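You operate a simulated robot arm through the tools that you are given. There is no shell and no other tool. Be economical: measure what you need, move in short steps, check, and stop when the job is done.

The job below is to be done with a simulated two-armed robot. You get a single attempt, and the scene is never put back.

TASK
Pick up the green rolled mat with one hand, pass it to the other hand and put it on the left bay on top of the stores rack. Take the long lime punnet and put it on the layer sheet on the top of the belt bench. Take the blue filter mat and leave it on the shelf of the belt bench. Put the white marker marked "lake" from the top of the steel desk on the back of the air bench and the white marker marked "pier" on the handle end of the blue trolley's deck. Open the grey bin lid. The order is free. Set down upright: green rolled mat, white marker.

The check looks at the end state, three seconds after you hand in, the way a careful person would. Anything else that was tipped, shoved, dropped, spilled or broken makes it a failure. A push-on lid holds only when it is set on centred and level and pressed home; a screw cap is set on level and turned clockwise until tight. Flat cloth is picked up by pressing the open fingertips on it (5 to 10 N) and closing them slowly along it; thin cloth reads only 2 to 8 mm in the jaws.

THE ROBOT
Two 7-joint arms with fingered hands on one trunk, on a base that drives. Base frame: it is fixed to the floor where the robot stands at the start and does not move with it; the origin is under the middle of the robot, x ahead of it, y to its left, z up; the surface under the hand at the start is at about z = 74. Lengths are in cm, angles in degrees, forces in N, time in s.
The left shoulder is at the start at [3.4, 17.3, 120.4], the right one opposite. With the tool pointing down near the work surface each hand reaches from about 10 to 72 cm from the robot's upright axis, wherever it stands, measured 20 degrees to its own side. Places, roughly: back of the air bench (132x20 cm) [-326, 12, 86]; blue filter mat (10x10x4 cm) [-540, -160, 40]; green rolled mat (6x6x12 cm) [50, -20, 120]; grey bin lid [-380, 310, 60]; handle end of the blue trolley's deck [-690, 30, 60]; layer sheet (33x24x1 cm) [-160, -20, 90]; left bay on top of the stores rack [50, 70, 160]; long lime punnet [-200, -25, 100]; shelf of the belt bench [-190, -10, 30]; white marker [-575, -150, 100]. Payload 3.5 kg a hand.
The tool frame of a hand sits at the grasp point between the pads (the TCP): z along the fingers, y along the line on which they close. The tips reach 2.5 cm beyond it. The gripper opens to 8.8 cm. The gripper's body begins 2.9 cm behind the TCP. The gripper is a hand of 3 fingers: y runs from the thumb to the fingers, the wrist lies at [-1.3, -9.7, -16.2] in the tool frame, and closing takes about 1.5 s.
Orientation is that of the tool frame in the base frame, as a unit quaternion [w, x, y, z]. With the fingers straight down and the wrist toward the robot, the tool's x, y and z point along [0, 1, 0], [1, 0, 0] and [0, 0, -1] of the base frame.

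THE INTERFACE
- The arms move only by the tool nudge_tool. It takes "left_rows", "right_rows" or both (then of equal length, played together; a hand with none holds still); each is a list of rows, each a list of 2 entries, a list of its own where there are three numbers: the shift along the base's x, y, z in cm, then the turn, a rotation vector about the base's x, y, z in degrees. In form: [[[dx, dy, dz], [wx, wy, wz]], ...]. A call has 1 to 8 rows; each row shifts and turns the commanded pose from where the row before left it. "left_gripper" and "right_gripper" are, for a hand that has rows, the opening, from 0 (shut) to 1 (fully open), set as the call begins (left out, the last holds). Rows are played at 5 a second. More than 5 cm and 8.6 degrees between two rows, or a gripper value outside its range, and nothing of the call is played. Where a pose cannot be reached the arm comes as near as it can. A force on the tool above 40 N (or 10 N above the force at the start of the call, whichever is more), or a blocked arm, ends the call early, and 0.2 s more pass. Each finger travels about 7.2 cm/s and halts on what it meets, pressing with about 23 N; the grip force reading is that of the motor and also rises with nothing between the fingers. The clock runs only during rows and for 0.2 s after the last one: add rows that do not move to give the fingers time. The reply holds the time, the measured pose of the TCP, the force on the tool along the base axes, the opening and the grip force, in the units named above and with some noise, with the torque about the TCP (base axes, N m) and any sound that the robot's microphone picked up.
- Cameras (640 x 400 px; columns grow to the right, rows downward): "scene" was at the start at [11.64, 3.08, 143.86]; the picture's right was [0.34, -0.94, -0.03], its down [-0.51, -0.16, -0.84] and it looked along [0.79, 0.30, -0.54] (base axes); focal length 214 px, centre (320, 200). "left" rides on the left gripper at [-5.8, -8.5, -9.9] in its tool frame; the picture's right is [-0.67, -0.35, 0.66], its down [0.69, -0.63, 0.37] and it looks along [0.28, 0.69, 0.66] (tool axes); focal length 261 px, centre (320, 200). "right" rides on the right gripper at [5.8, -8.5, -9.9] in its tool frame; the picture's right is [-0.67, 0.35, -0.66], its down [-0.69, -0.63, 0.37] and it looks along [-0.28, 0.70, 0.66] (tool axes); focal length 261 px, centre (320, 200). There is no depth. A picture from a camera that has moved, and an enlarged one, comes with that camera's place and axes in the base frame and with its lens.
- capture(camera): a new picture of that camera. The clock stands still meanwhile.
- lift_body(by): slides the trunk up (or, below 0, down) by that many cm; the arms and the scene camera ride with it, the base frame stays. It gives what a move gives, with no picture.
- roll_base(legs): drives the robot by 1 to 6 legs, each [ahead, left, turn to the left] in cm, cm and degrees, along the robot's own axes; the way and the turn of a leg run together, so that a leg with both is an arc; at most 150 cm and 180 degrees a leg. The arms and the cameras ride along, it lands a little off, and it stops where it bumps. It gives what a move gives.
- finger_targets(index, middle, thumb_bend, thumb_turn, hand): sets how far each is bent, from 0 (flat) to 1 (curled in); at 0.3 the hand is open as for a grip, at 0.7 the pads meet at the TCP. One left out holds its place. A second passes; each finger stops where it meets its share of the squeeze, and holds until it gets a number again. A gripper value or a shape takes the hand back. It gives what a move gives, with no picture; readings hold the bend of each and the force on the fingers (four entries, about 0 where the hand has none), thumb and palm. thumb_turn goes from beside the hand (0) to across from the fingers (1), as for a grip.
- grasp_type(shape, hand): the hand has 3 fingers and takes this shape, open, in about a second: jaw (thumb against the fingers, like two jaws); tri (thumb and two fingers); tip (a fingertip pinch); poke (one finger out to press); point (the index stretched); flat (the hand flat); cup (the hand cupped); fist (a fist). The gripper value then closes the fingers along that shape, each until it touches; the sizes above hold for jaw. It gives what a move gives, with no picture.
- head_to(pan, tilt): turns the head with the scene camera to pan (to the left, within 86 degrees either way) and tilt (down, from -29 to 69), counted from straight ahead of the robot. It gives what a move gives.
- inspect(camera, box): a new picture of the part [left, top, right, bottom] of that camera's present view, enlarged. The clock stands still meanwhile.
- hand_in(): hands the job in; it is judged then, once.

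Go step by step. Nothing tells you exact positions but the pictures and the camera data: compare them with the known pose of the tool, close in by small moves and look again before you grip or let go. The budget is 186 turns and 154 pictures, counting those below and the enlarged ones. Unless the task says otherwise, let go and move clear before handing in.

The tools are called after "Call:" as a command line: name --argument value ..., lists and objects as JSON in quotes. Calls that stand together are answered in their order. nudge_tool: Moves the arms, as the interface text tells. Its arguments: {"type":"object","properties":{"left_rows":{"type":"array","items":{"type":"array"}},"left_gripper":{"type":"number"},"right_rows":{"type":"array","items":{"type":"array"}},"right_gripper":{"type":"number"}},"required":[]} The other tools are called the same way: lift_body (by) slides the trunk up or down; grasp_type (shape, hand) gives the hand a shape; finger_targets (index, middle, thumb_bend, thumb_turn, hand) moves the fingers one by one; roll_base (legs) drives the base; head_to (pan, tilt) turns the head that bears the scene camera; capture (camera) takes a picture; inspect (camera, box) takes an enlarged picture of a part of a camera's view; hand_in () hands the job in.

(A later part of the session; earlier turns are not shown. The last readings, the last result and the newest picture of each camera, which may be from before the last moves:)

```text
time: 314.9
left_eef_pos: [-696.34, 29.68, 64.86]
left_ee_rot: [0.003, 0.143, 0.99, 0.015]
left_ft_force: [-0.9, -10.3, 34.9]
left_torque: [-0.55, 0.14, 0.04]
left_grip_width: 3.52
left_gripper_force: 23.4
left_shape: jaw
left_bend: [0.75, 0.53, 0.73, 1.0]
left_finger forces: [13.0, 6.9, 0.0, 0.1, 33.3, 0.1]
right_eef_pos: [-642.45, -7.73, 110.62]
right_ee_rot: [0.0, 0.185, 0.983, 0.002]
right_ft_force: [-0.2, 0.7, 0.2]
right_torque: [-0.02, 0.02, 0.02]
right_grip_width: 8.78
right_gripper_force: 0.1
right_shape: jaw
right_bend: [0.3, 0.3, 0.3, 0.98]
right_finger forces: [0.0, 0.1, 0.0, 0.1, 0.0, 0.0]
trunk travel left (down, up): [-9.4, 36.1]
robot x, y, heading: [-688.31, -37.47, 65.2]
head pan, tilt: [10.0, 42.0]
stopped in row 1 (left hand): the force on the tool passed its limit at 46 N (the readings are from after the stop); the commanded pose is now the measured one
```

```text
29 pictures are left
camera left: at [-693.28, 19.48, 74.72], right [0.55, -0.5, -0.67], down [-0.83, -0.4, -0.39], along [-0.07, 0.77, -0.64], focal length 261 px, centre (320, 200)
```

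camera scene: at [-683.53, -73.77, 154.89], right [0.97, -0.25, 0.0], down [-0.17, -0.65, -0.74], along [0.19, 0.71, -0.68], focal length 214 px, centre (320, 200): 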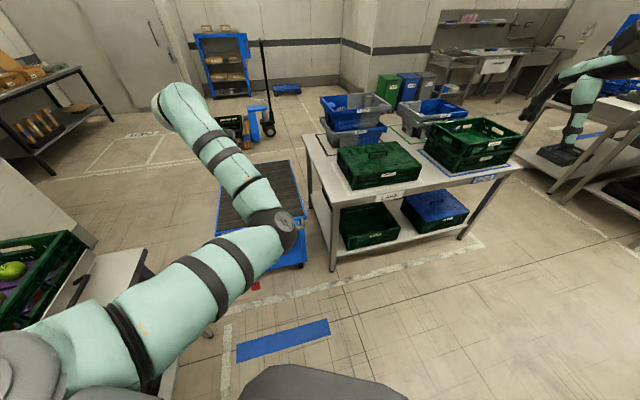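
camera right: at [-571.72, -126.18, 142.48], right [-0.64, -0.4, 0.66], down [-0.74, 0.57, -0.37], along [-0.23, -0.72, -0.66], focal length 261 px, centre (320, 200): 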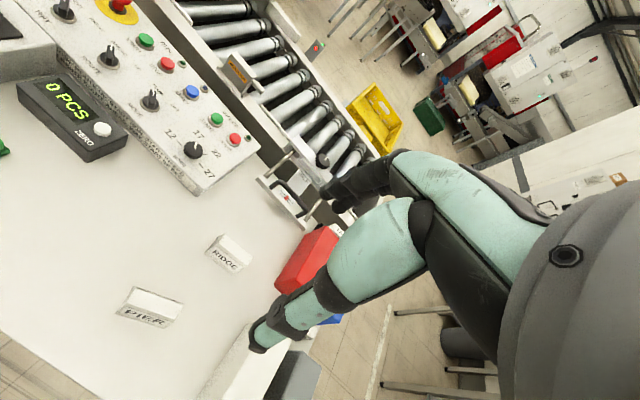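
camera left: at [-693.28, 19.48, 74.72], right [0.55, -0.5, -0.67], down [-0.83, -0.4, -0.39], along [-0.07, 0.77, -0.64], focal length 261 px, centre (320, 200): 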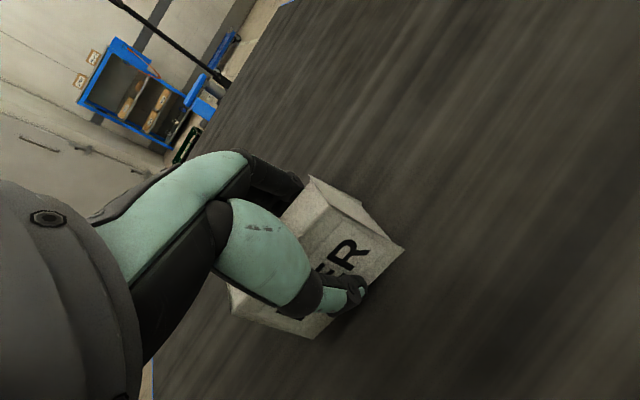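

Deck contact (deck z ≈ 61). I relax upward a little and open.

Call:
nudge_tool --left_rows '[[[0, 0, 0.4], [0, 0, 0]], [[0, 0, 0.3], [0, 0, 0]], [[0, 0, 0], [0, 0, 0]]]'

Call:
nudge_tool --left_rows '[[[0, 0, 0], [0, 0, 0]], [[0, 0, 0], [0, 0, 0]], [[0, 0, 0], [0, 0, 0]], [[0, 0, 0], [0, 0, 0]], [[0, 0, 0], [0, 0, 0]], [[0, 0, 0], [0, 0, 0]]]' --left_gripper 1

Call:
nudge_tool --left_rows '[[[0, 0, 1], [0, 0, 0]], [[0, 0, 3], [0, 0, 0]], [[0, 0, 4], [0, 0, 0]], [[0, 0, 4], [0, 0, 0]], [[0, 0, 4], [0, 0, 0]], [[0, 0, 4], [0, 0, 0]]]'

Call:
capture --camera "left"

```text
time: 315.7
left_eef_pos: [-696.4, 29.64, 65.17]
left_ee_rot: [0.003, 0.143, 0.99, 0.009]
left_ft_force: [-1.1, -4.3, 11.0]
left_torque: [-0.19, 0.0, -0.01]
left_grip_width: 3.5
left_gripper_force: 22.5
left_shape: jaw
left_bend: [0.75, 0.53, 0.74, 1.0]
left_finger forces: [12.5, 6.2, 0.1, 0.1, 24.3, 0.1]
right_eef_pos: [-642.52, -7.44, 110.57]
right_ee_rot: [0.0, 0.186, 0.983, 0.0]
right_ft_force: [0.2, -0.7, -0.3]
right_torque: [0.0, -0.02, 0.03]
right_grip_width: 8.76
right_gripper_force: 0.0
right_shape: jaw
right_bend: [0.3, 0.3, 0.3, 0.98]
right_finger forces: [0.1, 0.1, 0.0, 0.1, 0.0, 0.0]
trunk travel left (down, up): [-9.4, 36.1]
robot x, y, heading: [-687.74, -37.34, 65.2]
head pan, tilt: [10.0, 42.0]
```

```text
time: 317.1
left_eef_pos: [-696.39, 29.84, 65.05]
left_ee_rot: [0.004, 0.143, 0.99, 0.01]
left_ft_force: [-0.1, 0.1, -0.6]
left_torque: [-0.02, -0.02, 0.02]
left_grip_width: 8.74
left_gripper_force: 0.1
left_shape: jaw
left_bend: [0.3, 0.3, 0.3, 0.98]
left_finger forces: [0.0, 0.0, 0.1, 0.0, 0.0, 0.0]
right_eef_pos: [-642.46, -7.08, 110.62]
right_ee_rot: [0.001, 0.186, 0.982, 0.0]
right_ft_force: [-0.6, -0.4, -0.3]
right_torque: [0.01, 0.0, -0.01]
right_grip_width: 8.75
right_gripper_force: 0.0
right_shape: jaw
right_bend: [0.3, 0.3, 0.3, 0.98]
right_finger forces: [0.1, 0.0, 0.0, 0.1, 0.0, 0.0]
trunk travel left (down, up): [-9.4, 36.1]
robot x, y, heading: [-688.23, -37.93, 65.0]
head pan, tilt: [10.0, 42.0]
```

```text
time: 318.5
left_eef_pos: [-696.55, 29.84, 85.11]
left_ee_rot: [0.003, 0.142, 0.99, 0.009]
left_ft_force: [0.3, -0.5, 0.8]
left_torque: [0.0, -0.02, 0.01]
left_grip_width: 8.77
left_gripper_force: 0.1
left_shape: jaw
left_bend: [0.3, 0.3, 0.3, 0.98]
left_finger forces: [0.1, 0.0, 0.0, 0.0, 0.0, 0.0]
right_eef_pos: [-642.45, -7.23, 110.52]
right_ee_rot: [0.0, 0.186, 0.983, 0.0]
right_ft_force: [-0.4, -0.6, 0.2]
right_torque: [0.01, 0.02, -0.05]
right_grip_width: 8.77
right_gripper_force: 0.1
right_shape: jaw
right_bend: [0.3, 0.3, 0.3, 0.98]
right_finger forces: [0.1, 0.0, 0.0, 0.0, 0.0, 0.0]
trunk travel left (down, up): [-9.4, 36.1]
robot x, y, heading: [-688.13, -37.31, 65.3]
head pan, tilt: [10.0, 42.0]
```

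```text
28 pictures are left
camera left: at [-693.38, 19.77, 95.0], right [0.55, -0.51, -0.66], down [-0.83, -0.4, -0.38], along [-0.07, 0.76, -0.65], focal length 261 px, centre (320, 200)
```

left: 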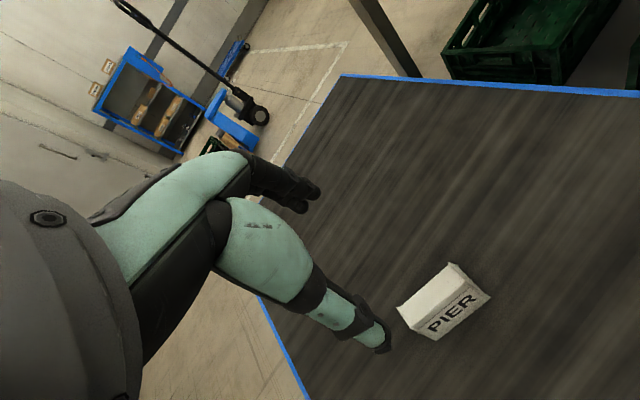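

PIER stands on the handle end of the deck. Next the filter mat near (-540,-160,40): I return in front of the desk and look under it.

Call:
nudge_tool --left_rows '[[[0, 0, 4], [0, 0, 0]], [[0, 0, 4], [0, 0, 0]], [[0, 0, 4], [0, 0, 0]], [[0, 0, 4], [0, 0, 0]], [[0, 0, 4], [0, 0, 0]], [[0, 0, 4], [0, 0, 0]], [[0, 0, 4], [0, 0, 0]], [[0, 0, 4], [0, 0, 0]]]'

Call:
roll_base --legs '[[-44, 0, 0], [0, 0, -154], [4, 130, 0], [0, 35, 0]]'

Call:
head_to --pan 0 --tilt 42

Call:
capture --camera "scene"

```text
time: 320.3
left_eef_pos: [-696.19, 29.62, 117.15]
left_ee_rot: [0.004, 0.144, 0.99, 0.009]
left_ft_force: [0.1, -0.8, 0.0]
left_torque: [0.02, -0.01, -0.03]
left_grip_width: 8.75
left_gripper_force: 0.1
left_shape: jaw
left_bend: [0.3, 0.3, 0.3, 0.98]
left_finger forces: [0.0, 0.1, 0.1, 0.1, 0.0, 0.1]
right_eef_pos: [-642.41, -7.2, 110.63]
right_ee_rot: [0.0, 0.185, 0.983, 0.001]
right_ft_force: [0.2, -0.2, 1.1]
right_torque: [0.02, 0.03, 0.02]
right_grip_width: 8.75
right_gripper_force: 0.0
right_shape: jaw
right_bend: [0.3, 0.3, 0.3, 0.98]
right_finger forces: [0.1, 0.1, 0.0, 0.0, 0.1, 0.0]
trunk travel left (down, up): [-9.4, 36.1]
robot x, y, heading: [-688.08, -37.6, 65.2]
head pan, tilt: [10.0, 42.0]
```

```text
time: 337.6
left_eef_pos: [-501.97, -139.11, 117.11]
left_ee_rot: [0.01, 0.997, 0.075, -0.001]
left_ft_force: [0.6, 0.1, 0.6]
left_torque: [0.03, 0.01, -0.01]
left_grip_width: 8.78
left_gripper_force: 0.1
left_shape: jaw
left_bend: [0.3, 0.3, 0.3, 0.98]
left_finger forces: [0.0, 0.0, 0.0, 0.1, 0.1, 0.1]
right_eef_pos: [-566.48, -128.45, 110.57]
right_ee_rot: [0.0, 1.0, 0.031, -0.001]
right_ft_force: [-0.1, -0.3, 0.8]
right_torque: [0.02, -0.03, -0.01]
right_grip_width: 8.75
right_gripper_force: 0.1
right_shape: jaw
right_bend: [0.3, 0.3, 0.3, 0.98]
right_finger forces: [0.0, 0.0, 0.1, 0.1, 0.0, 0.0]
trunk travel left (down, up): [-9.4, 36.1]
robot x, y, heading: [-538.0, -81.46, -89.9]
head pan, tilt: [10.0, 42.0]
```

```text
time: 338.3
left_eef_pos: [-502.02, -139.15, 116.97]
left_ee_rot: [0.01, 0.997, 0.075, -0.002]
left_ft_force: [0.6, 0.2, -0.1]
left_torque: [0.02, 0.0, -0.03]
left_grip_width: 8.75
left_gripper_force: 0.0
left_shape: jaw
left_bend: [0.3, 0.3, 0.3, 0.98]
left_finger forces: [0.0, 0.1, 0.0, 0.0, 0.0, 0.0]
right_eef_pos: [-566.4, -128.46, 110.57]
right_ee_rot: [0.0, 1.0, 0.031, 0.0]
right_ft_force: [0.4, -1.0, -0.1]
right_torque: [0.02, -0.01, 0.03]
right_grip_width: 8.79
right_gripper_force: 0.0
right_shape: jaw
right_bend: [0.3, 0.3, 0.3, 0.98]
right_finger forces: [0.0, 0.0, 0.0, 0.0, 0.0, 0.0]
trunk travel left (down, up): [-9.4, 36.1]
robot x, y, heading: [-538.31, -81.53, -90.0]
head pan, tilt: [0.0, 42.0]
```

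```text
27 pictures are left
camera scene: at [-538.27, -105.9, 117.41], right [-1.0, 0.0, 0.0], down [0.0, 0.88, -0.48], along [0.0, -0.48, -0.88], focal length 214 px, centre (320, 200)
```

scene: 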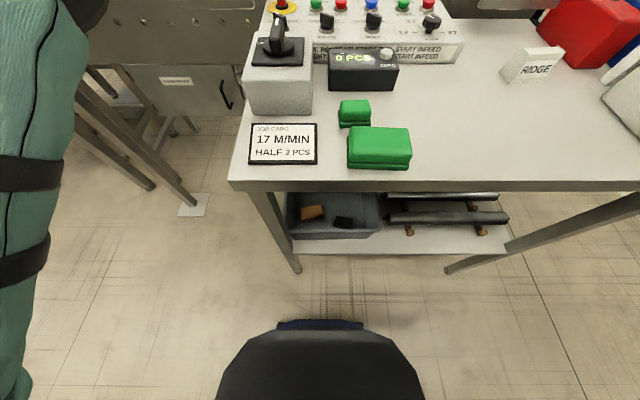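

Call:
roll_base --legs '[[-38, 0, 0]]'

Call:
lift_body --by -9

Call:
head_to --pan 0 --tilt 12

Call:
inspect --camera "scene" --box '[160, 100, 480, 360]'

```text
time: 340.7
left_eef_pos: [-502.0, -100.96, 117.16]
left_ee_rot: [0.01, 0.997, 0.075, -0.001]
left_ft_force: [-0.2, 0.1, -0.2]
left_torque: [-0.05, -0.02, -0.01]
left_grip_width: 8.76
left_gripper_force: 0.0
left_shape: jaw
left_bend: [0.3, 0.3, 0.3, 0.98]
left_finger forces: [0.0, 0.1, 0.0, 0.0, 0.1, 0.0]
right_eef_pos: [-566.59, -90.36, 110.5]
right_ee_rot: [0.0, 0.999, 0.032, -0.001]
right_ft_force: [0.0, 0.4, -0.6]
right_torque: [0.01, -0.02, 0.0]
right_grip_width: 8.76
right_gripper_force: 0.1
right_shape: jaw
right_bend: [0.3, 0.3, 0.3, 0.98]
right_finger forces: [0.1, 0.0, 0.1, 0.0, 0.0, 0.0]
trunk travel left (down, up): [-9.4, 36.1]
robot x, y, heading: [-538.59, -43.86, -90.0]
head pan, tilt: [0.0, 42.0]
```

```text
time: 341.9
left_eef_pos: [-502.07, -100.84, 108.29]
left_ee_rot: [0.011, 0.997, 0.075, -0.002]
left_ft_force: [0.6, -0.2, 0.0]
left_torque: [-0.01, 0.04, 0.02]
left_grip_width: 8.76
left_gripper_force: 0.0
left_shape: jaw
left_bend: [0.3, 0.3, 0.3, 0.98]
left_finger forces: [0.1, 0.1, 0.1, 0.0, 0.0, 0.0]
right_eef_pos: [-566.45, -90.21, 101.69]
right_ee_rot: [0.001, 1.0, 0.031, -0.001]
right_ft_force: [0.3, 0.9, 0.6]
right_torque: [-0.03, 0.01, 0.0]
right_grip_width: 8.77
right_gripper_force: 0.0
right_shape: jaw
right_bend: [0.3, 0.3, 0.3, 0.98]
right_finger forces: [0.0, 0.1, 0.1, 0.2, 0.0, 0.0]
trunk travel left (down, up): [-0.4, 45.1]
robot x, y, heading: [-538.38, -43.64, -89.8]
head pan, tilt: [0.0, 42.0]
```

```text
time: 342.9
left_eef_pos: [-501.95, -100.9, 108.08]
left_ee_rot: [0.008, 0.997, 0.077, -0.002]
left_ft_force: [0.9, 0.7, -0.2]
left_torque: [0.03, 0.02, 0.03]
left_grip_width: 8.79
left_gripper_force: 0.1
left_shape: jaw
left_bend: [0.3, 0.3, 0.3, 0.98]
left_finger forces: [0.0, 0.1, 0.0, 0.1, 0.0, 0.0]
right_eef_pos: [-566.52, -90.5, 101.49]
right_ee_rot: [0.0, 1.0, 0.031, -0.001]
right_ft_force: [-0.1, 0.4, 0.0]
right_torque: [-0.02, 0.0, -0.03]
right_grip_width: 8.78
right_gripper_force: 0.0
right_shape: jaw
right_bend: [0.3, 0.3, 0.3, 0.98]
right_finger forces: [0.0, 0.0, 0.1, 0.1, 0.1, 0.0]
trunk travel left (down, up): [-0.4, 45.1]
robot x, y, heading: [-538.32, -43.79, -89.6]
head pan, tilt: [0.0, 12.0]
```

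```text
1.54 times, centred on (320, 230) of scene
camera zoom: at [-538.45, -78.36, 104.98], right [-1.0, 0.01, 0.01], down [0.0, 0.78, -0.63], along [-0.01, -0.63, -0.78], focal length 330 px, centre (320, 154)
```

zoom: 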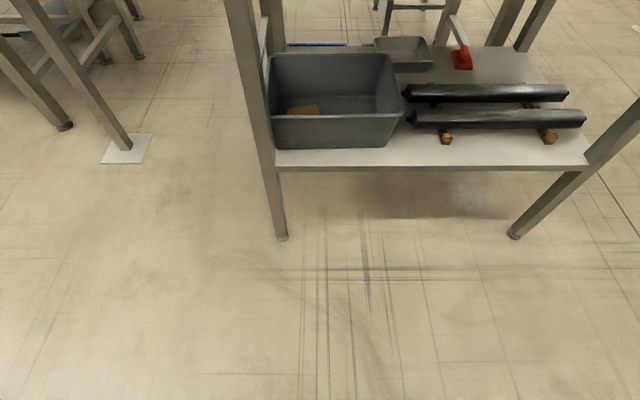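

Call:
inspect --camera "scene" --box '[270, 90, 400, 180]'

```text
4.44 times, centred on (335, 135) of scene
camera zoom: at [-538.45, -78.36, 104.98], right [-1.0, 0.01, 0.01], down [0.0, 0.78, -0.63], along [-0.01, -0.63, -0.78], focal length 953 px, centre (253, 489)
```

zoom: 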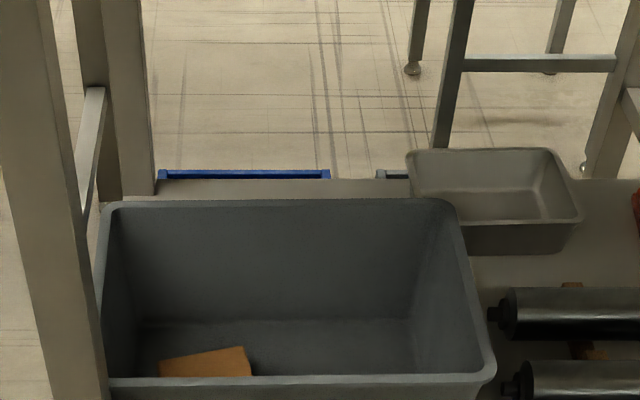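

Call:
roll_base --legs '[[14, 0, 0]]'

Call:
head_to --pan 0 --tilt 20

Call:
inspect --camera "scene" --box '[250, 70, 420, 200]'

```text
time: 344.2
left_eef_pos: [-501.97, -115.28, 108.01]
left_ee_rot: [0.008, 0.997, 0.077, -0.002]
left_ft_force: [-0.3, -0.2, -0.8]
left_torque: [-0.01, 0.02, 0.0]
left_grip_width: 8.74
left_gripper_force: 0.0
left_shape: jaw
left_bend: [0.3, 0.3, 0.3, 0.98]
left_finger forces: [0.0, 0.0, 0.0, 0.1, 0.1, 0.0]
right_eef_pos: [-566.46, -104.76, 101.51]
right_ee_rot: [0.001, 0.999, 0.032, -0.001]
right_ft_force: [-0.2, -0.5, -0.1]
right_torque: [0.01, -0.01, 0.0]
right_grip_width: 8.78
right_gripper_force: 0.0
right_shape: jaw
right_bend: [0.3, 0.3, 0.3, 0.98]
right_finger forces: [0.0, 0.0, 0.0, 0.0, 0.0, 0.0]
trunk travel left (down, up): [-0.4, 45.1]
robot x, y, heading: [-538.08, -57.63, -90.0]
head pan, tilt: [0.0, 12.0]
```

```text
time: 344.9
left_eef_pos: [-501.73, -115.06, 108.08]
left_ee_rot: [0.008, 0.997, 0.077, -0.002]
left_ft_force: [-0.7, 0.4, -0.1]
left_torque: [0.01, -0.03, -0.01]
left_grip_width: 8.75
left_gripper_force: 0.1
left_shape: jaw
left_bend: [0.3, 0.3, 0.3, 0.98]
left_finger forces: [0.1, 0.0, 0.1, 0.2, 0.1, 0.0]
right_eef_pos: [-566.38, -104.66, 101.53]
right_ee_rot: [-0.001, 0.999, 0.033, -0.001]
right_ft_force: [1.2, 0.1, -0.5]
right_torque: [0.03, 0.01, 0.03]
right_grip_width: 8.75
right_gripper_force: 0.0
right_shape: jaw
right_bend: [0.3, 0.3, 0.3, 0.98]
right_finger forces: [0.1, 0.0, 0.0, 0.0, 0.1, 0.0]
trunk travel left (down, up): [-0.4, 45.1]
robot x, y, heading: [-538.48, -57.9, -89.9]
head pan, tilt: [0.0, 20.0]
```

```text
3.08 times, centred on (335, 135) of scene
camera zoom: at [-538.35, -92.57, 104.92], right [-1.0, 0.01, 0.01], down [0.0, 0.78, -0.62], along [-0.01, -0.62, -0.78], focal length 660 px, centre (274, 400)
```

zoom: 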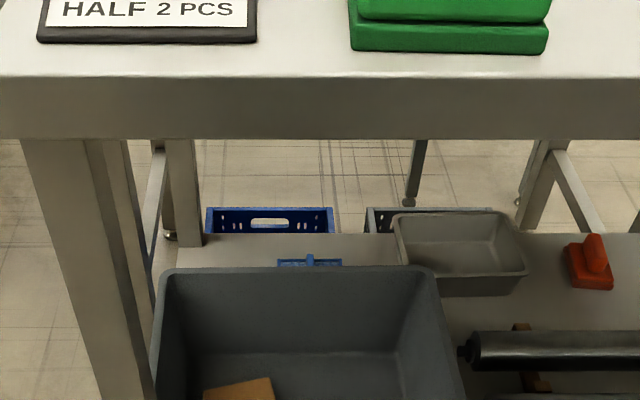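

Call:
inspect --camera "scene" --box '[312, 128, 352, 152]'

```text
16.00 times, centred on (332, 140) of scene
camera zoom: at [-538.35, -92.57, 104.92], right [-1.0, 0.01, 0.01], down [0.0, 0.78, -0.62], along [-0.01, -0.62, -0.78], focal length 3432 px, centre (128, 1160)
```

zoom: 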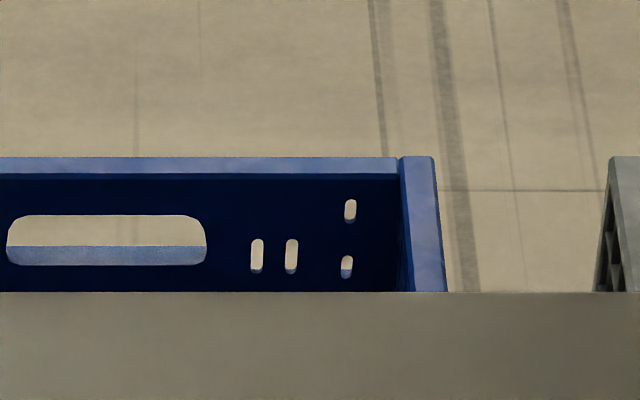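

Call:
inspect --camera "scene" --box '[312, 146, 352, 170]'

```text
16.00 times, centred on (332, 158) of scene
camera zoom: at [-538.35, -92.57, 104.92], right [-1.0, 0.01, 0.01], down [0.0, 0.78, -0.62], along [-0.01, -0.62, -0.78], focal length 3432 px, centre (128, 872)
```

zoom: 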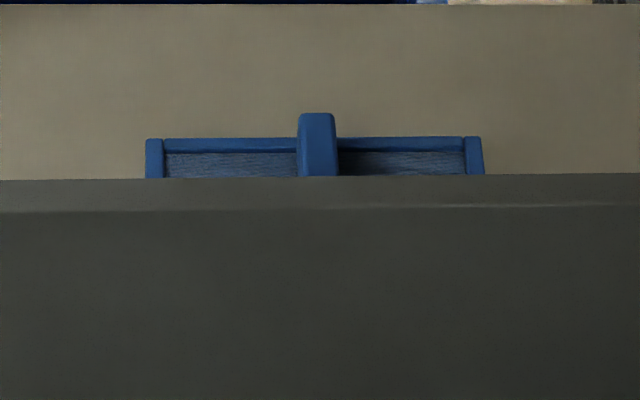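

The filter mat (with a central grip fin along y) lies behind the deep bin on the desk's lower shelf, at about (-544.6,-162), shelf z ≈ 40. I'll reach over the bin with a nearly straight left arm, hand pointing down with jaws closing along x. First shape the arm in the free space in front of the desk.

Call:
roll_base --legs '[[-15, 0, 0]]'

Call:
nudge_tool --left_rows '[[[-2, 0, -3], [0, 0, 8.3]], [[-2, 0, -3], [0, 0, 8.3]], [[-2, 0, -3], [0, 0, 8.3]], [[-2, 0, -3], [0, 0, 8.3]], [[-2, 0, -3], [0, 0, 8.3]], [[-2, 0, -3], [0, 0, 8.3]], [[-2, 0, -3], [0, 0, 8.3]], [[-2, 0, -3], [0, 0, 8.3]]]'

Call:
nudge_tool --left_rows '[[[0, -2, -3], [0, 0, 8.3]], [[0, -2, -3], [0, 0, 8.3]], [[0, -2, -3], [0, 0, 7]], [[0, -2, -3], [-5, 0, 0]], [[0, -2, -3], [-5, 0, 0]], [[0, -1, -2], [-5, 0, 0]]]'

Call:
capture --camera "scene"

```text
time: 346.3
left_eef_pos: [-501.97, -99.77, 108.07]
left_ee_rot: [0.01, 0.997, 0.077, -0.002]
left_ft_force: [-0.2, 0.4, 0.7]
left_torque: [-0.02, 0.0, 0.0]
left_grip_width: 8.77
left_gripper_force: 0.0
left_shape: jaw
left_bend: [0.3, 0.3, 0.3, 0.98]
left_finger forces: [0.1, 0.0, 0.0, 0.0, 0.0, 0.1]
right_eef_pos: [-566.52, -89.22, 101.5]
right_ee_rot: [0.001, 0.999, 0.032, -0.001]
right_ft_force: [-0.1, -0.2, 0.0]
right_torque: [0.02, -0.02, -0.02]
right_grip_width: 8.76
right_gripper_force: 0.1
right_shape: jaw
right_bend: [0.3, 0.3, 0.3, 0.98]
right_finger forces: [0.1, 0.1, 0.0, 0.1, 0.1, 0.0]
trunk travel left (down, up): [-0.4, 45.1]
robot x, y, heading: [-537.99, -42.31, -89.9]
head pan, tilt: [0.0, 20.0]
```

```text
time: 347.0
left_eef_pos: [-499.03, -95.52, 105.7]
left_ee_rot: [0.067, 0.948, 0.299, -0.084]
left_ft_force: [0.0, 0.2, 0.9]
left_torque: [-0.03, 0.03, 0.02]
left_grip_width: 8.78
left_gripper_force: 0.1
left_shape: jaw
left_bend: [0.3, 0.3, 0.3, 0.98]
left_finger forces: [0.1, 0.1, 0.0, 0.1, 0.0, 0.0]
right_eef_pos: [-566.48, -89.22, 101.66]
right_ee_rot: [0.002, 0.999, 0.032, 0.0]
right_ft_force: [0.0, 1.2, -0.1]
right_torque: [0.01, 0.02, 0.02]
right_grip_width: 8.77
right_gripper_force: 0.0
right_shape: jaw
right_bend: [0.3, 0.3, 0.3, 0.98]
right_finger forces: [0.0, 0.0, 0.1, 0.0, 0.0, 0.1]
trunk travel left (down, up): [-0.4, 45.1]
robot x, y, heading: [-538.21, -42.45, -89.8]
head pan, tilt: [0.0, 20.0]
stopped in row 3 (left hand): the arm was blocked; the commanded pose is now the measured one
```

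```text
time: 347.6
left_eef_pos: [-496.19, -95.57, 106.34]
left_ee_rot: [0.151, 0.874, 0.435, -0.157]
left_ft_force: [0.8, -0.5, 0.4]
left_torque: [-0.04, -0.03, 0.0]
left_grip_width: 8.76
left_gripper_force: 0.1
left_shape: jaw
left_bend: [0.3, 0.3, 0.3, 0.98]
left_finger forces: [0.0, 0.0, 0.0, 0.0, 0.0, 0.1]
right_eef_pos: [-566.47, -89.31, 101.57]
right_ee_rot: [0.0, 0.999, 0.033, 0.0]
right_ft_force: [0.2, 0.0, 0.4]
right_torque: [0.01, 0.0, 0.03]
right_grip_width: 8.76
right_gripper_force: 0.1
right_shape: jaw
right_bend: [0.3, 0.3, 0.3, 0.98]
right_finger forces: [0.0, 0.1, 0.1, 0.0, 0.1, 0.0]
trunk travel left (down, up): [-0.4, 45.1]
robot x, y, heading: [-537.7, -42.37, -90.0]
head pan, tilt: [0.0, 20.0]
stopped in row 3 (left hand): the arm was blocked; the commanded pose is now the measured one
```

```text
21 pictures are left
camera scene: at [-538.28, -77.24, 105.09], right [-1.0, 0.0, 0.0], down [0.0, 0.77, -0.64], along [0.0, -0.64, -0.77], focal length 214 px, centre (320, 200)
```

scene: 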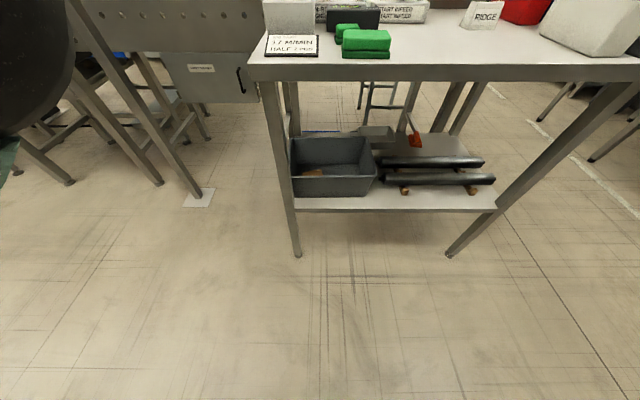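

The left elbow is cramped. I back off and stretch the arm forward first, then turn the hand.

Call:
roll_base --legs '[[-24, 0, 0]]'

Call:
nudge_tool --left_rows '[[[0, -3, 0], [0, 0, 0]], [[0, -3, 0], [0, 0, 0]], [[-1, -3, 0], [0, 0, 0]], [[-1, -3, -1], [0, 0, 0]], [[-1, -3, -2], [0, 0, 0]], [[-1, -2, -3], [0, 0, 0]]]'

Call:
nudge_tool --left_rows '[[[-1, 0, -3], [0, 0, 6]], [[-1, 0, -3], [0, 0, 6]], [[-1, 0, -3], [0, 0, 6]], [[-1, 0, -3], [0, 0, 6]], [[-1, 0, -3], [0, 0, 6]], [[-1, 0, -3], [0, 0, 6]]]'

```text
time: 349.4
left_eef_pos: [-496.49, -71.65, 106.28]
left_ee_rot: [0.15, 0.874, 0.435, -0.156]
left_ft_force: [0.2, 0.0, -0.3]
left_torque: [0.01, 0.01, -0.02]
left_grip_width: 8.75
left_gripper_force: 0.1
left_shape: jaw
left_bend: [0.3, 0.3, 0.3, 0.98]
left_finger forces: [0.0, 0.1, 0.1, 0.1, 0.0, 0.1]
right_eef_pos: [-566.65, -65.17, 101.63]
right_ee_rot: [0.0, 0.999, 0.032, -0.001]
right_ft_force: [0.2, -0.3, 1.3]
right_torque: [0.02, -0.01, -0.01]
right_grip_width: 8.76
right_gripper_force: 0.1
right_shape: jaw
right_bend: [0.3, 0.3, 0.3, 0.98]
right_finger forces: [0.1, 0.0, 0.0, 0.0, 0.0, 0.0]
trunk travel left (down, up): [-0.4, 45.1]
robot x, y, heading: [-538.13, -18.55, -89.8]
head pan, tilt: [0.0, 20.0]
```

```text
time: 351.0
left_eef_pos: [-495.82, -86.98, 100.91]
left_ee_rot: [0.159, 0.851, 0.471, -0.17]
left_ft_force: [0.5, 0.6, 0.7]
left_torque: [-0.03, 0.01, 0.03]
left_grip_width: 8.75
left_gripper_force: 0.0
left_shape: jaw
left_bend: [0.3, 0.3, 0.3, 0.98]
left_finger forces: [0.0, 0.1, 0.0, 0.0, 0.0, 0.0]
right_eef_pos: [-566.64, -65.09, 101.54]
right_ee_rot: [0.0, 1.0, 0.031, 0.0]
right_ft_force: [0.1, -0.4, 0.3]
right_torque: [0.01, -0.02, 0.0]
right_grip_width: 8.8
right_gripper_force: 0.2
right_shape: jaw
right_bend: [0.3, 0.3, 0.3, 0.98]
right_finger forces: [0.0, 0.1, 0.0, 0.0, 0.0, 0.0]
trunk travel left (down, up): [-0.4, 45.1]
robot x, y, heading: [-538.29, -18.2, -89.7]
head pan, tilt: [0.0, 20.0]
stopped in row 6 (left hand): the arm was blocked; the commanded pose is now the measured one
```

```text
time: 352.6
left_eef_pos: [-497.13, -85.61, 84.1]
left_ee_rot: [0.218, 0.626, 0.741, -0.107]
left_ft_force: [0.3, -0.5, -0.9]
left_torque: [0.03, -0.04, 0.0]
left_grip_width: 8.75
left_gripper_force: 0.2
left_shape: jaw
left_bend: [0.3, 0.3, 0.3, 0.98]
left_finger forces: [0.0, 0.1, 0.0, 0.0, 0.0, 0.0]
right_eef_pos: [-566.65, -65.21, 101.71]
right_ee_rot: [0.0, 0.999, 0.032, -0.001]
right_ft_force: [0.2, -0.8, 0.4]
right_torque: [-0.04, 0.01, -0.01]
right_grip_width: 8.78
right_gripper_force: 0.1
right_shape: jaw
right_bend: [0.3, 0.3, 0.3, 0.98]
right_finger forces: [0.0, 0.1, 0.1, 0.1, 0.0, 0.1]
trunk travel left (down, up): [-0.4, 45.1]
robot x, y, heading: [-538.02, -18.45, -89.8]
head pan, tilt: [0.0, 20.0]
stopped in row 6 (left hand): the arm was blocked; the commanded pose is now the measured one
```

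Progress: the orientation is nearly right. Now bring it inward and down.

Call:
nudge_tool --left_rows '[[[-2, 0, -2], [3.4, 3.6, -5.3]], [[-2, 0, -2], [3.4, 3.6, -5.3]], [[-3, 0, -3], [0, 0, 0]], [[-3, 0, -3], [0, 0, 0]], [[-3, -1, -3], [0, 0, 0]], [[-3, -1, -3], [0, 0, 0]], [[-3, -1, -3], [0, 0, 0]], [[-3, -1, -3], [0, 0, 0]]]'

Call:
capture --camera "scene"

```text
time: 353.5
left_eef_pos: [-498.05, -84.28, 77.61]
left_ee_rot: [0.158, 0.638, 0.744, -0.119]
left_ft_force: [0.2, 0.7, -1.2]
left_torque: [-0.02, -0.04, 0.0]
left_grip_width: 8.76
left_gripper_force: 0.1
left_shape: jaw
left_bend: [0.3, 0.3, 0.3, 0.98]
left_finger forces: [0.1, 0.0, 0.1, 0.0, 0.0, 0.0]
right_eef_pos: [-566.54, -65.28, 101.57]
right_ee_rot: [0.0, 1.0, 0.031, 0.0]
right_ft_force: [1.1, -0.7, 0.7]
right_torque: [0.0, -0.01, 0.02]
right_grip_width: 8.78
right_gripper_force: 0.1
right_shape: jaw
right_bend: [0.3, 0.3, 0.3, 0.98]
right_finger forces: [0.1, 0.1, 0.1, 0.1, 0.0, 0.0]
trunk travel left (down, up): [-0.4, 45.1]
robot x, y, heading: [-538.18, -18.42, -89.7]
head pan, tilt: [0.0, 20.0]
stopped in row 4 (left hand): the arm was blocked; the commanded pose is now the measured one
```

```text
20 pictures are left
camera scene: at [-538.43, -53.32, 105.07], right [-1.0, 0.0, 0.0], down [0.0, 0.77, -0.64], along [0.0, -0.64, -0.77], focal length 214 px, centre (320, 200)
```

scene: 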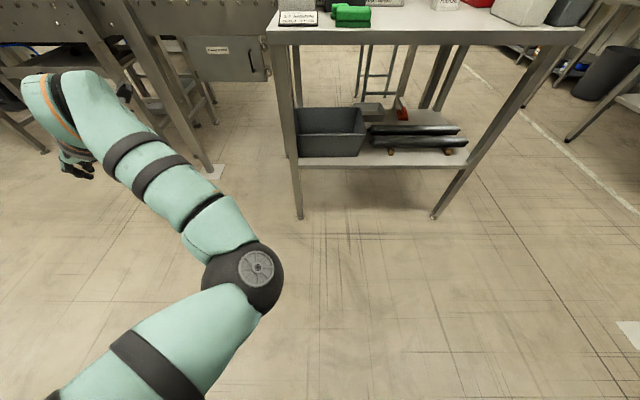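

The left elbow points inward. I straighten the arm further forward first, then bring it inward.

Call:
nudge_tool --left_rows '[[[0, -2, 0], [0, 0, 0]], [[0, -2, 0], [0, 0, 0]], [[0, -2, 0], [0, 0, 0]], [[0, -2, 0], [0, 0, 0]], [[-1, -2, 0], [0, 0, 0]], [[-1, -1, 0], [0, 0, 0]], [[-2, -1, 0], [0, 0, 0]], [[-2, 0, 0], [0, 0, 0]]]'

Call:
nudge_tool --left_rows '[[[-2, 0, -1], [0, 0, 0]], [[-2, 0, -1], [0, 0, 0]], [[-2, 0, -2], [0, 0, 0]], [[-2, 0, -2], [0, 0, 0]], [[-2, 0, -2], [0, 0, 0]], [[-2, 0, -2], [0, 0, 0]], [[-2, 0, -2], [0, 0, 0]], [[-2, 0, -2], [0, 0, 0]]]'

```text
time: 355.3
left_eef_pos: [-504.32, -96.13, 77.87]
left_ee_rot: [0.158, 0.639, 0.743, -0.119]
left_ft_force: [-0.4, -0.5, 0.3]
left_torque: [0.01, -0.01, 0.02]
left_grip_width: 8.76
left_gripper_force: 0.0
left_shape: jaw
left_bend: [0.3, 0.3, 0.3, 0.98]
left_finger forces: [0.1, 0.0, 0.0, 0.0, 0.1, 0.1]
right_eef_pos: [-566.71, -65.29, 101.57]
right_ee_rot: [0.0, 0.999, 0.032, 0.0]
right_ft_force: [0.8, 0.3, 0.0]
right_torque: [-0.02, 0.01, -0.03]
right_grip_width: 8.75
right_gripper_force: 0.0
right_shape: jaw
right_bend: [0.3, 0.3, 0.3, 0.98]
right_finger forces: [0.0, 0.0, 0.0, 0.0, 0.1, 0.1]
trunk travel left (down, up): [-0.4, 45.1]
robot x, y, heading: [-538.27, -18.43, -89.9]
head pan, tilt: [0.0, 20.0]
```

```text
time: 357.1
left_eef_pos: [-520.28, -96.29, 63.8]
left_ee_rot: [0.157, 0.64, 0.743, -0.118]
left_ft_force: [0.1, 0.1, -0.6]
left_torque: [0.02, -0.01, -0.02]
left_grip_width: 8.76
left_gripper_force: 0.0
left_shape: jaw
left_bend: [0.3, 0.3, 0.3, 0.98]
left_finger forces: [0.1, 0.0, 0.0, 0.1, 0.1, 0.1]
right_eef_pos: [-566.64, -65.3, 101.58]
right_ee_rot: [0.001, 0.999, 0.032, 0.0]
right_ft_force: [0.2, 0.3, 0.0]
right_torque: [-0.03, 0.01, 0.0]
right_grip_width: 8.79
right_gripper_force: 0.1
right_shape: jaw
right_bend: [0.3, 0.3, 0.3, 0.98]
right_finger forces: [0.0, 0.0, 0.1, 0.0, 0.0, 0.0]
trunk travel left (down, up): [-0.4, 45.1]
robot x, y, heading: [-538.17, -18.38, -89.9]
head pan, tilt: [0.0, 20.0]
```

The arm is now stretched out low (78 cm ahead). I correct the hand's yaw, bring it slightly inward, half-close the jaws, and shift the base to line up with the fin.

Call:
nudge_tool --left_rows '[[[-1, 0, 0], [1.3, 0.8, -4.4]], [[-1, 0, -0.5], [1.3, 0.9, -4.4]], [[-2, 0, -0.5], [0, 0, 0]], [[-2, 0, 0], [0, 0, 0]], [[-2, 0, 0], [0, 0, 0]]]' --left_gripper 0.5

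Call:
roll_base --legs '[[23, 0, 0], [0, -16.5, 0]]'

Call:
capture --camera "left"

Call:
capture --camera "scene"

```text
time: 358.3
left_eef_pos: [-528.28, -96.16, 62.74]
left_ee_rot: [0.121, 0.695, 0.698, -0.124]
left_ft_force: [0.4, -0.1, 1.3]
left_torque: [-0.01, -0.01, 0.0]
left_grip_width: 4.42
left_gripper_force: 0.1
left_shape: jaw
left_bend: [0.74, 0.44, 0.69, 1.0]
left_finger forces: [0.1, 0.1, 0.0, 0.0, 0.0, 0.0]
right_eef_pos: [-566.65, -65.23, 101.56]
right_ee_rot: [0.001, 1.0, 0.031, 0.0]
right_ft_force: [-0.1, -0.4, -0.2]
right_torque: [-0.01, 0.0, 0.0]
right_grip_width: 8.76
right_gripper_force: 0.1
right_shape: jaw
right_bend: [0.3, 0.3, 0.3, 0.98]
right_finger forces: [0.0, 0.0, 0.1, 0.0, 0.0, 0.1]
trunk travel left (down, up): [-0.4, 45.1]
robot x, y, heading: [-538.1, -18.17, -89.6]
head pan, tilt: [0.0, 20.0]
```

```text
time: 361.1
left_eef_pos: [-544.7, -119.54, 62.88]
left_ee_rot: [0.122, 0.695, 0.698, -0.124]
left_ft_force: [-0.6, 0.4, -0.8]
left_torque: [0.02, -0.02, 0.0]
left_grip_width: 4.45
left_gripper_force: 0.0
left_shape: jaw
left_bend: [0.74, 0.44, 0.69, 1.0]
left_finger forces: [0.1, 0.0, 0.0, 0.0, 0.0, 0.0]
right_eef_pos: [-583.23, -88.66, 101.44]
right_ee_rot: [0.0, 0.999, 0.033, 0.0]
right_ft_force: [1.2, -0.4, -0.2]
right_torque: [0.02, -0.05, -0.02]
right_grip_width: 8.76
right_gripper_force: 0.0
right_shape: jaw
right_bend: [0.3, 0.3, 0.3, 0.98]
right_finger forces: [0.0, 0.0, 0.0, 0.0, 0.0, 0.0]
trunk travel left (down, up): [-0.4, 45.1]
robot x, y, heading: [-554.82, -41.77, -89.6]
head pan, tilt: [0.0, 20.0]
```

```text
19 pictures are left
camera left: at [-553.12, -121.63, 74.25], right [-0.35, -0.86, -0.39], down [-0.63, 0.52, -0.58], along [0.69, 0.04, -0.72], focal length 261 px, centre (320, 200)
```

left: 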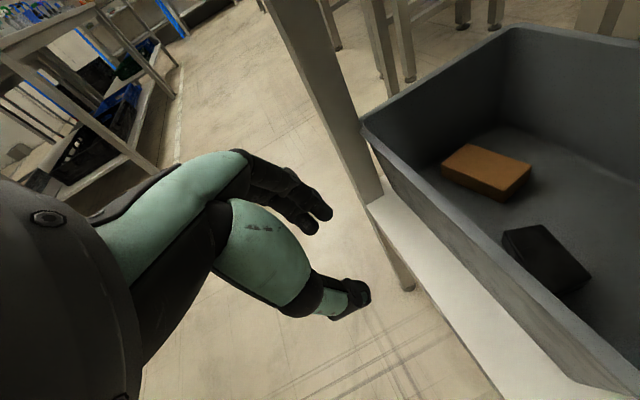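

```text
18 pictures are left
camera scene: at [-555.03, -76.63, 105.08], right [-1.0, -0.01, 0.0], down [0.0, 0.77, -0.64], along [0.0, -0.64, -0.77], focal length 214 px, centre (320, 200)
```

scene: 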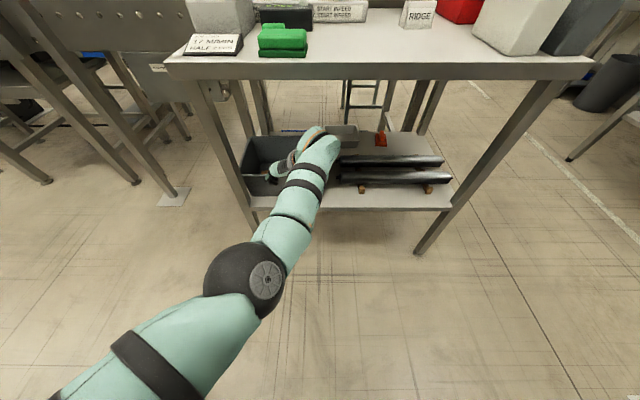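

The bin rim is at z ≈ 55–58. I tilt the hand more forward to stay low under the desk top, raise slightly, and extend the arm to straighten the elbow.

Call:
nudge_tool --left_rows '[[[0, 0, 1], [-7, 0, 0]], [[0, 0, 1], [-7, 0, 0]], [[0, 0, 0.5], [-6, 0, 0]], [[0, -2, 0], [0, 0, 0]], [[0, -2, 0], [0, 0, 0]], [[0, -2, 0], [0, 0, 0]], [[0, -2, 0], [0, 0, 0]]]'

Call:
inspect --camera "scene" --box '[180, 50, 440, 330]'

```text
time: 362.7
left_eef_pos: [-544.12, -125.2, 65.92]
left_ee_rot: [0.24, 0.663, 0.666, -0.243]
left_ft_force: [-0.1, 0.3, 0.6]
left_torque: [-0.03, -0.01, 0.0]
left_grip_width: 4.44
left_gripper_force: 0.1
left_shape: jaw
left_bend: [0.74, 0.44, 0.69, 1.0]
left_finger forces: [0.0, 0.0, 0.0, 0.0, 0.0, 0.0]
left hand out of reach, approached as far as the arm can: row 6, 7
right_eef_pos: [-583.13, -88.68, 101.52]
right_ee_rot: [-0.001, 0.999, 0.033, 0.0]
right_ft_force: [-0.8, 0.1, -0.6]
right_torque: [-0.02, 0.0, 0.0]
right_grip_width: 8.78
right_gripper_force: 0.1
right_shape: jaw
right_bend: [0.3, 0.3, 0.3, 0.98]
right_finger forces: [0.0, 0.0, 0.0, 0.1, 0.1, 0.0]
trunk travel left (down, up): [-0.4, 45.1]
robot x, y, heading: [-554.92, -41.81, -89.8]
head pan, tilt: [0.0, 20.0]
```

```text
1.43 times, centred on (310, 190) of scene
camera zoom: at [-554.94, -76.63, 105.08], right [-1.0, -0.01, 0.0], down [0.0, 0.77, -0.64], along [0.0, -0.64, -0.77], focal length 306 px, centre (334, 214)
```

zoom: 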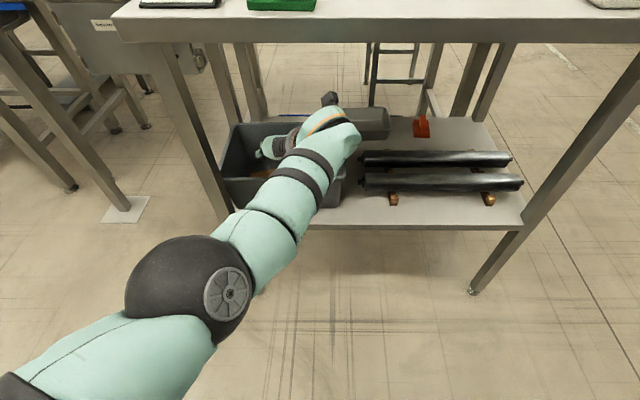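

Call:
roll_base --legs '[[22, 0, 0]]'

Call:
capture --camera "left"

```text
time: 364.4
left_eef_pos: [-544.11, -147.05, 65.77]
left_ee_rot: [0.24, 0.664, 0.665, -0.243]
left_ft_force: [0.1, -0.7, 0.3]
left_torque: [0.01, 0.02, 0.02]
left_grip_width: 4.44
left_gripper_force: 0.0
left_shape: jaw
left_bend: [0.74, 0.44, 0.69, 1.0]
left_finger forces: [0.1, 0.1, 0.0, 0.1, 0.0, 0.1]
right_eef_pos: [-583.05, -110.65, 101.54]
right_ee_rot: [-0.001, 0.999, 0.033, -0.001]
right_ft_force: [1.3, 0.1, -1.1]
right_torque: [-0.01, 0.0, 0.0]
right_grip_width: 8.74
right_gripper_force: 0.0
right_shape: jaw
right_bend: [0.3, 0.3, 0.3, 0.98]
right_finger forces: [0.1, 0.1, 0.0, 0.0, 0.0, 0.0]
trunk travel left (down, up): [-0.4, 45.1]
robot x, y, heading: [-555.18, -63.5, -89.5]
head pan, tilt: [0.0, 20.0]
```

```text
16 pictures are left
camera left: at [-552.54, -145.21, 77.27], right [-0.35, -0.94, -0.07], down [-0.63, 0.29, -0.72], along [0.69, -0.2, -0.69], focal length 261 px, centre (320, 200)
```

left: 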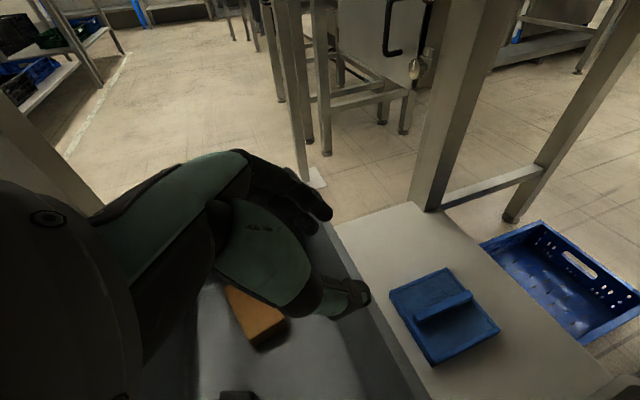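

The mat with its fin is clearly seen: fin at x≈-543.5, y -158..-166. I drive on 15.5 cm and check.

Call:
roll_base --legs '[[15.5, 0, 0]]'

Call:
nudge_tool --left_rows '[[[0.2, 0, -2], [5, 0, 0]], [[0.2, 0, -2], [5, 0, 0]], [[0.2, 0, -2], [5, 0, 0]], [[0, 0, -2], [5, 0, 0]], [[0, 0, -2], [0, 0, 0]]]'

Call:
capture --camera "left"

```text
time: 365.8
left_eef_pos: [-544.4, -158.8, 65.18]
left_ee_rot: [0.236, 0.668, 0.664, -0.24]
left_ft_force: [-0.5, -0.6, -0.6]
left_torque: [0.01, 0.01, -0.01]
left_grip_width: 4.41
left_gripper_force: 0.1
left_shape: jaw
left_bend: [0.74, 0.44, 0.69, 1.0]
left_finger forces: [0.0, 0.0, 0.0, 0.1, 0.0, 0.0]
right_eef_pos: [-582.39, -122.95, 102.34]
right_ee_rot: [0.007, 0.999, 0.035, -0.001]
right_ft_force: [0.3, -0.9, -0.9]
right_torque: [0.01, -0.02, -0.02]
right_grip_width: 8.78
right_gripper_force: 0.0
right_shape: jaw
right_bend: [0.3, 0.3, 0.3, 0.98]
right_finger forces: [0.0, 0.0, 0.1, 0.1, 0.0, 0.1]
trunk travel left (down, up): [-0.4, 45.1]
robot x, y, heading: [-554.75, -77.11, -89.2]
head pan, tilt: [0.0, 20.0]
stopped in leg 1: the robot was blocked; the commanded pose is now the measured one
```

```text
time: 367.0
left_eef_pos: [-540.94, -154.21, 55.26]
left_ee_rot: [0.113, 0.7, 0.695, -0.117]
left_ft_force: [0.5, 0.3, 0.1]
left_torque: [-0.01, -0.01, -0.01]
left_grip_width: 4.42
left_gripper_force: 0.2
left_shape: jaw
left_bend: [0.74, 0.44, 0.69, 1.0]
left_finger forces: [0.1, 0.0, 0.0, 0.0, 0.0, 0.0]
left hand out of reach, approached as far as the arm can: row 1, 2, 3, 4
right_eef_pos: [-582.72, -124.17, 101.56]
right_ee_rot: [0.0, 0.999, 0.033, -0.001]
right_ft_force: [-0.4, -0.2, 0.1]
right_torque: [0.01, 0.01, 0.01]
right_grip_width: 8.77
right_gripper_force: 0.0
right_shape: jaw
right_bend: [0.3, 0.3, 0.3, 0.98]
right_finger forces: [0.1, 0.0, 0.0, 0.1, 0.0, 0.0]
trunk travel left (down, up): [-0.4, 45.1]
robot x, y, heading: [-554.69, -77.31, -89.5]
head pan, tilt: [0.0, 20.0]
```

```text
15 pictures are left
camera left: at [-549.43, -156.59, 66.57], right [-0.36, -0.84, -0.41], down [-0.63, 0.54, -0.56], along [0.69, 0.05, -0.72], focal length 261 px, centre (320, 200)
```

left: 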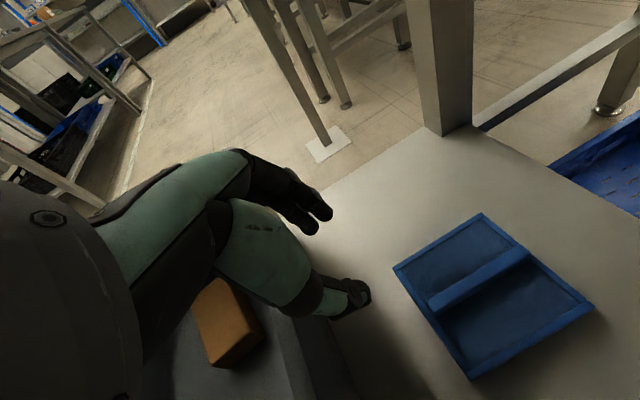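

The base was stopped (probably the raised upper arm or right hand at the desk edge). With the left hand now lower I raise the right hand and gently try further forward.

Call:
nudge_tool --right_rows '[[[0, 3, 3], [0, 0, 0]], [[0, 3, 3], [0, 0, 0]], [[0, 3, 3], [0, 0, 0]]]'

Call:
roll_base --legs '[[7, 2, 0]]'

Call:
capture --camera "scene"

```text
time: 367.8
left_eef_pos: [-540.97, -154.17, 55.3]
left_ee_rot: [0.114, 0.7, 0.695, -0.117]
left_ft_force: [-0.2, -0.2, -0.8]
left_torque: [0.0, 0.02, 0.01]
left_grip_width: 4.43
left_gripper_force: 0.0
left_shape: jaw
left_bend: [0.74, 0.44, 0.69, 1.0]
left_finger forces: [0.0, 0.0, 0.0, 0.0, 0.0, 0.0]
right_eef_pos: [-582.73, -119.06, 106.75]
right_ee_rot: [0.002, 0.999, 0.034, -0.001]
right_ft_force: [0.1, 0.0, 0.2]
right_torque: [0.04, -0.01, 0.03]
right_grip_width: 8.78
right_gripper_force: 0.0
right_shape: jaw
right_bend: [0.3, 0.3, 0.3, 0.98]
right_finger forces: [0.1, 0.0, 0.1, 0.0, 0.0, 0.0]
right hand out of reach, approached as far as the arm can: row 2, 3
trunk travel left (down, up): [-0.4, 45.1]
robot x, y, heading: [-554.96, -77.05, -89.5]
head pan, tilt: [0.0, 20.0]
```

```text
time: 368.9
left_eef_pos: [-538.92, -161.46, 55.04]
left_ee_rot: [0.112, 0.7, 0.695, -0.116]
left_ft_force: [0.1, 0.3, -0.3]
left_torque: [0.03, 0.01, 0.01]
left_grip_width: 4.43
left_gripper_force: 0.2
left_shape: jaw
left_bend: [0.74, 0.44, 0.69, 1.0]
left_finger forces: [0.0, 0.0, 0.0, 0.0, 0.0, 0.1]
right_eef_pos: [-580.82, -126.27, 106.69]
right_ee_rot: [0.0, 0.999, 0.035, -0.001]
right_ft_force: [0.2, 0.4, 0.3]
right_torque: [0.01, -0.02, -0.04]
right_grip_width: 8.8
right_gripper_force: 0.1
right_shape: jaw
right_bend: [0.3, 0.3, 0.3, 0.98]
right_finger forces: [0.1, 0.1, 0.0, 0.0, 0.0, 0.0]
trunk travel left (down, up): [-0.4, 45.1]
robot x, y, heading: [-552.72, -83.86, -89.5]
head pan, tilt: [0.0, 20.0]
```

```text
14 pictures are left
camera scene: at [-552.55, -119.26, 105.04], right [-1.0, -0.01, 0.0], down [-0.01, 0.77, -0.64], along [0.01, -0.64, -0.77], focal length 214 px, centre (320, 200)
```

scene: 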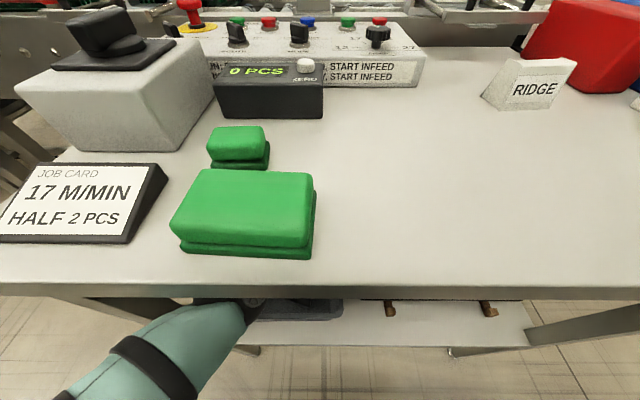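

It went through freely. Now shift over the fin and lower.

Call:
nudge_tool --left_rows '[[[-1.5, 0, -1], [0, 0, 0]], [[-1.5, 0, -1], [0, 0, 0]], [[-1.6, 0, -1], [0, 0, 0]], [[0, 0, -1], [0, 0, 0]]]'

Call:
roll_base --legs '[[3, 0, 0]]'

Call:
capture --camera "left"

```text
time: 369.9
left_eef_pos: [-541.75, -159.66, 52.37]
left_ee_rot: [0.113, 0.701, 0.695, -0.116]
left_ft_force: [0.2, 0.5, -0.9]
left_torque: [-0.02, 0.01, -0.02]
left_grip_width: 4.43
left_gripper_force: 0.0
left_shape: jaw
left_bend: [0.74, 0.44, 0.69, 1.0]
left_finger forces: [0.0, 0.0, 0.0, 0.0, 0.0, 0.0]
left hand out of reach, approached as far as the arm can: row 2, 3
right_eef_pos: [-580.76, -126.22, 106.64]
right_ee_rot: [0.0, 0.999, 0.034, 0.0]
right_ft_force: [0.1, -0.1, -0.1]
right_torque: [-0.01, -0.02, 0.01]
right_grip_width: 8.76
right_gripper_force: 0.1
right_shape: jaw
right_bend: [0.3, 0.3, 0.3, 0.98]
right_finger forces: [0.0, 0.0, 0.0, 0.0, 0.0, 0.1]
trunk travel left (down, up): [-0.4, 45.1]
robot x, y, heading: [-552.96, -84.35, -89.5]
head pan, tilt: [0.0, 20.0]
```

```text
time: 370.7
left_eef_pos: [-541.81, -162.69, 52.41]
left_ee_rot: [0.113, 0.7, 0.695, -0.118]
left_ft_force: [0.1, -0.1, 0.1]
left_torque: [-0.03, -0.02, 0.0]
left_grip_width: 4.43
left_gripper_force: 0.0
left_shape: jaw
left_bend: [0.74, 0.44, 0.69, 1.0]
left_finger forces: [0.1, 0.0, 0.1, 0.0, 0.0, 0.0]
right_eef_pos: [-580.88, -129.19, 106.64]
right_ee_rot: [0.0, 0.999, 0.034, 0.0]
right_ft_force: [0.0, -0.9, 0.3]
right_torque: [0.01, -0.01, -0.04]
right_grip_width: 8.81
right_gripper_force: 0.0
right_shape: jaw
right_bend: [0.3, 0.3, 0.3, 0.98]
right_finger forces: [0.1, 0.0, 0.0, 0.0, 0.1, 0.0]
trunk travel left (down, up): [-0.4, 45.1]
robot x, y, heading: [-552.62, -87.45, -89.4]
head pan, tilt: [0.0, 20.0]
```

```text
13 pictures are left
camera left: at [-550.23, -165.06, 63.76], right [-0.36, -0.84, -0.41], down [-0.63, 0.54, -0.56], along [0.69, 0.05, -0.72], focal length 261 px, centre (320, 200)
```

left: 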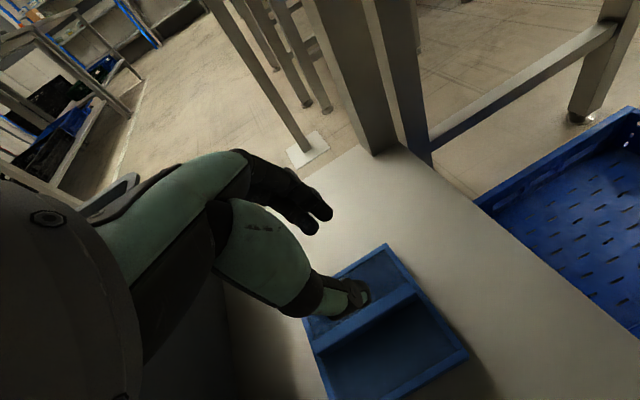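

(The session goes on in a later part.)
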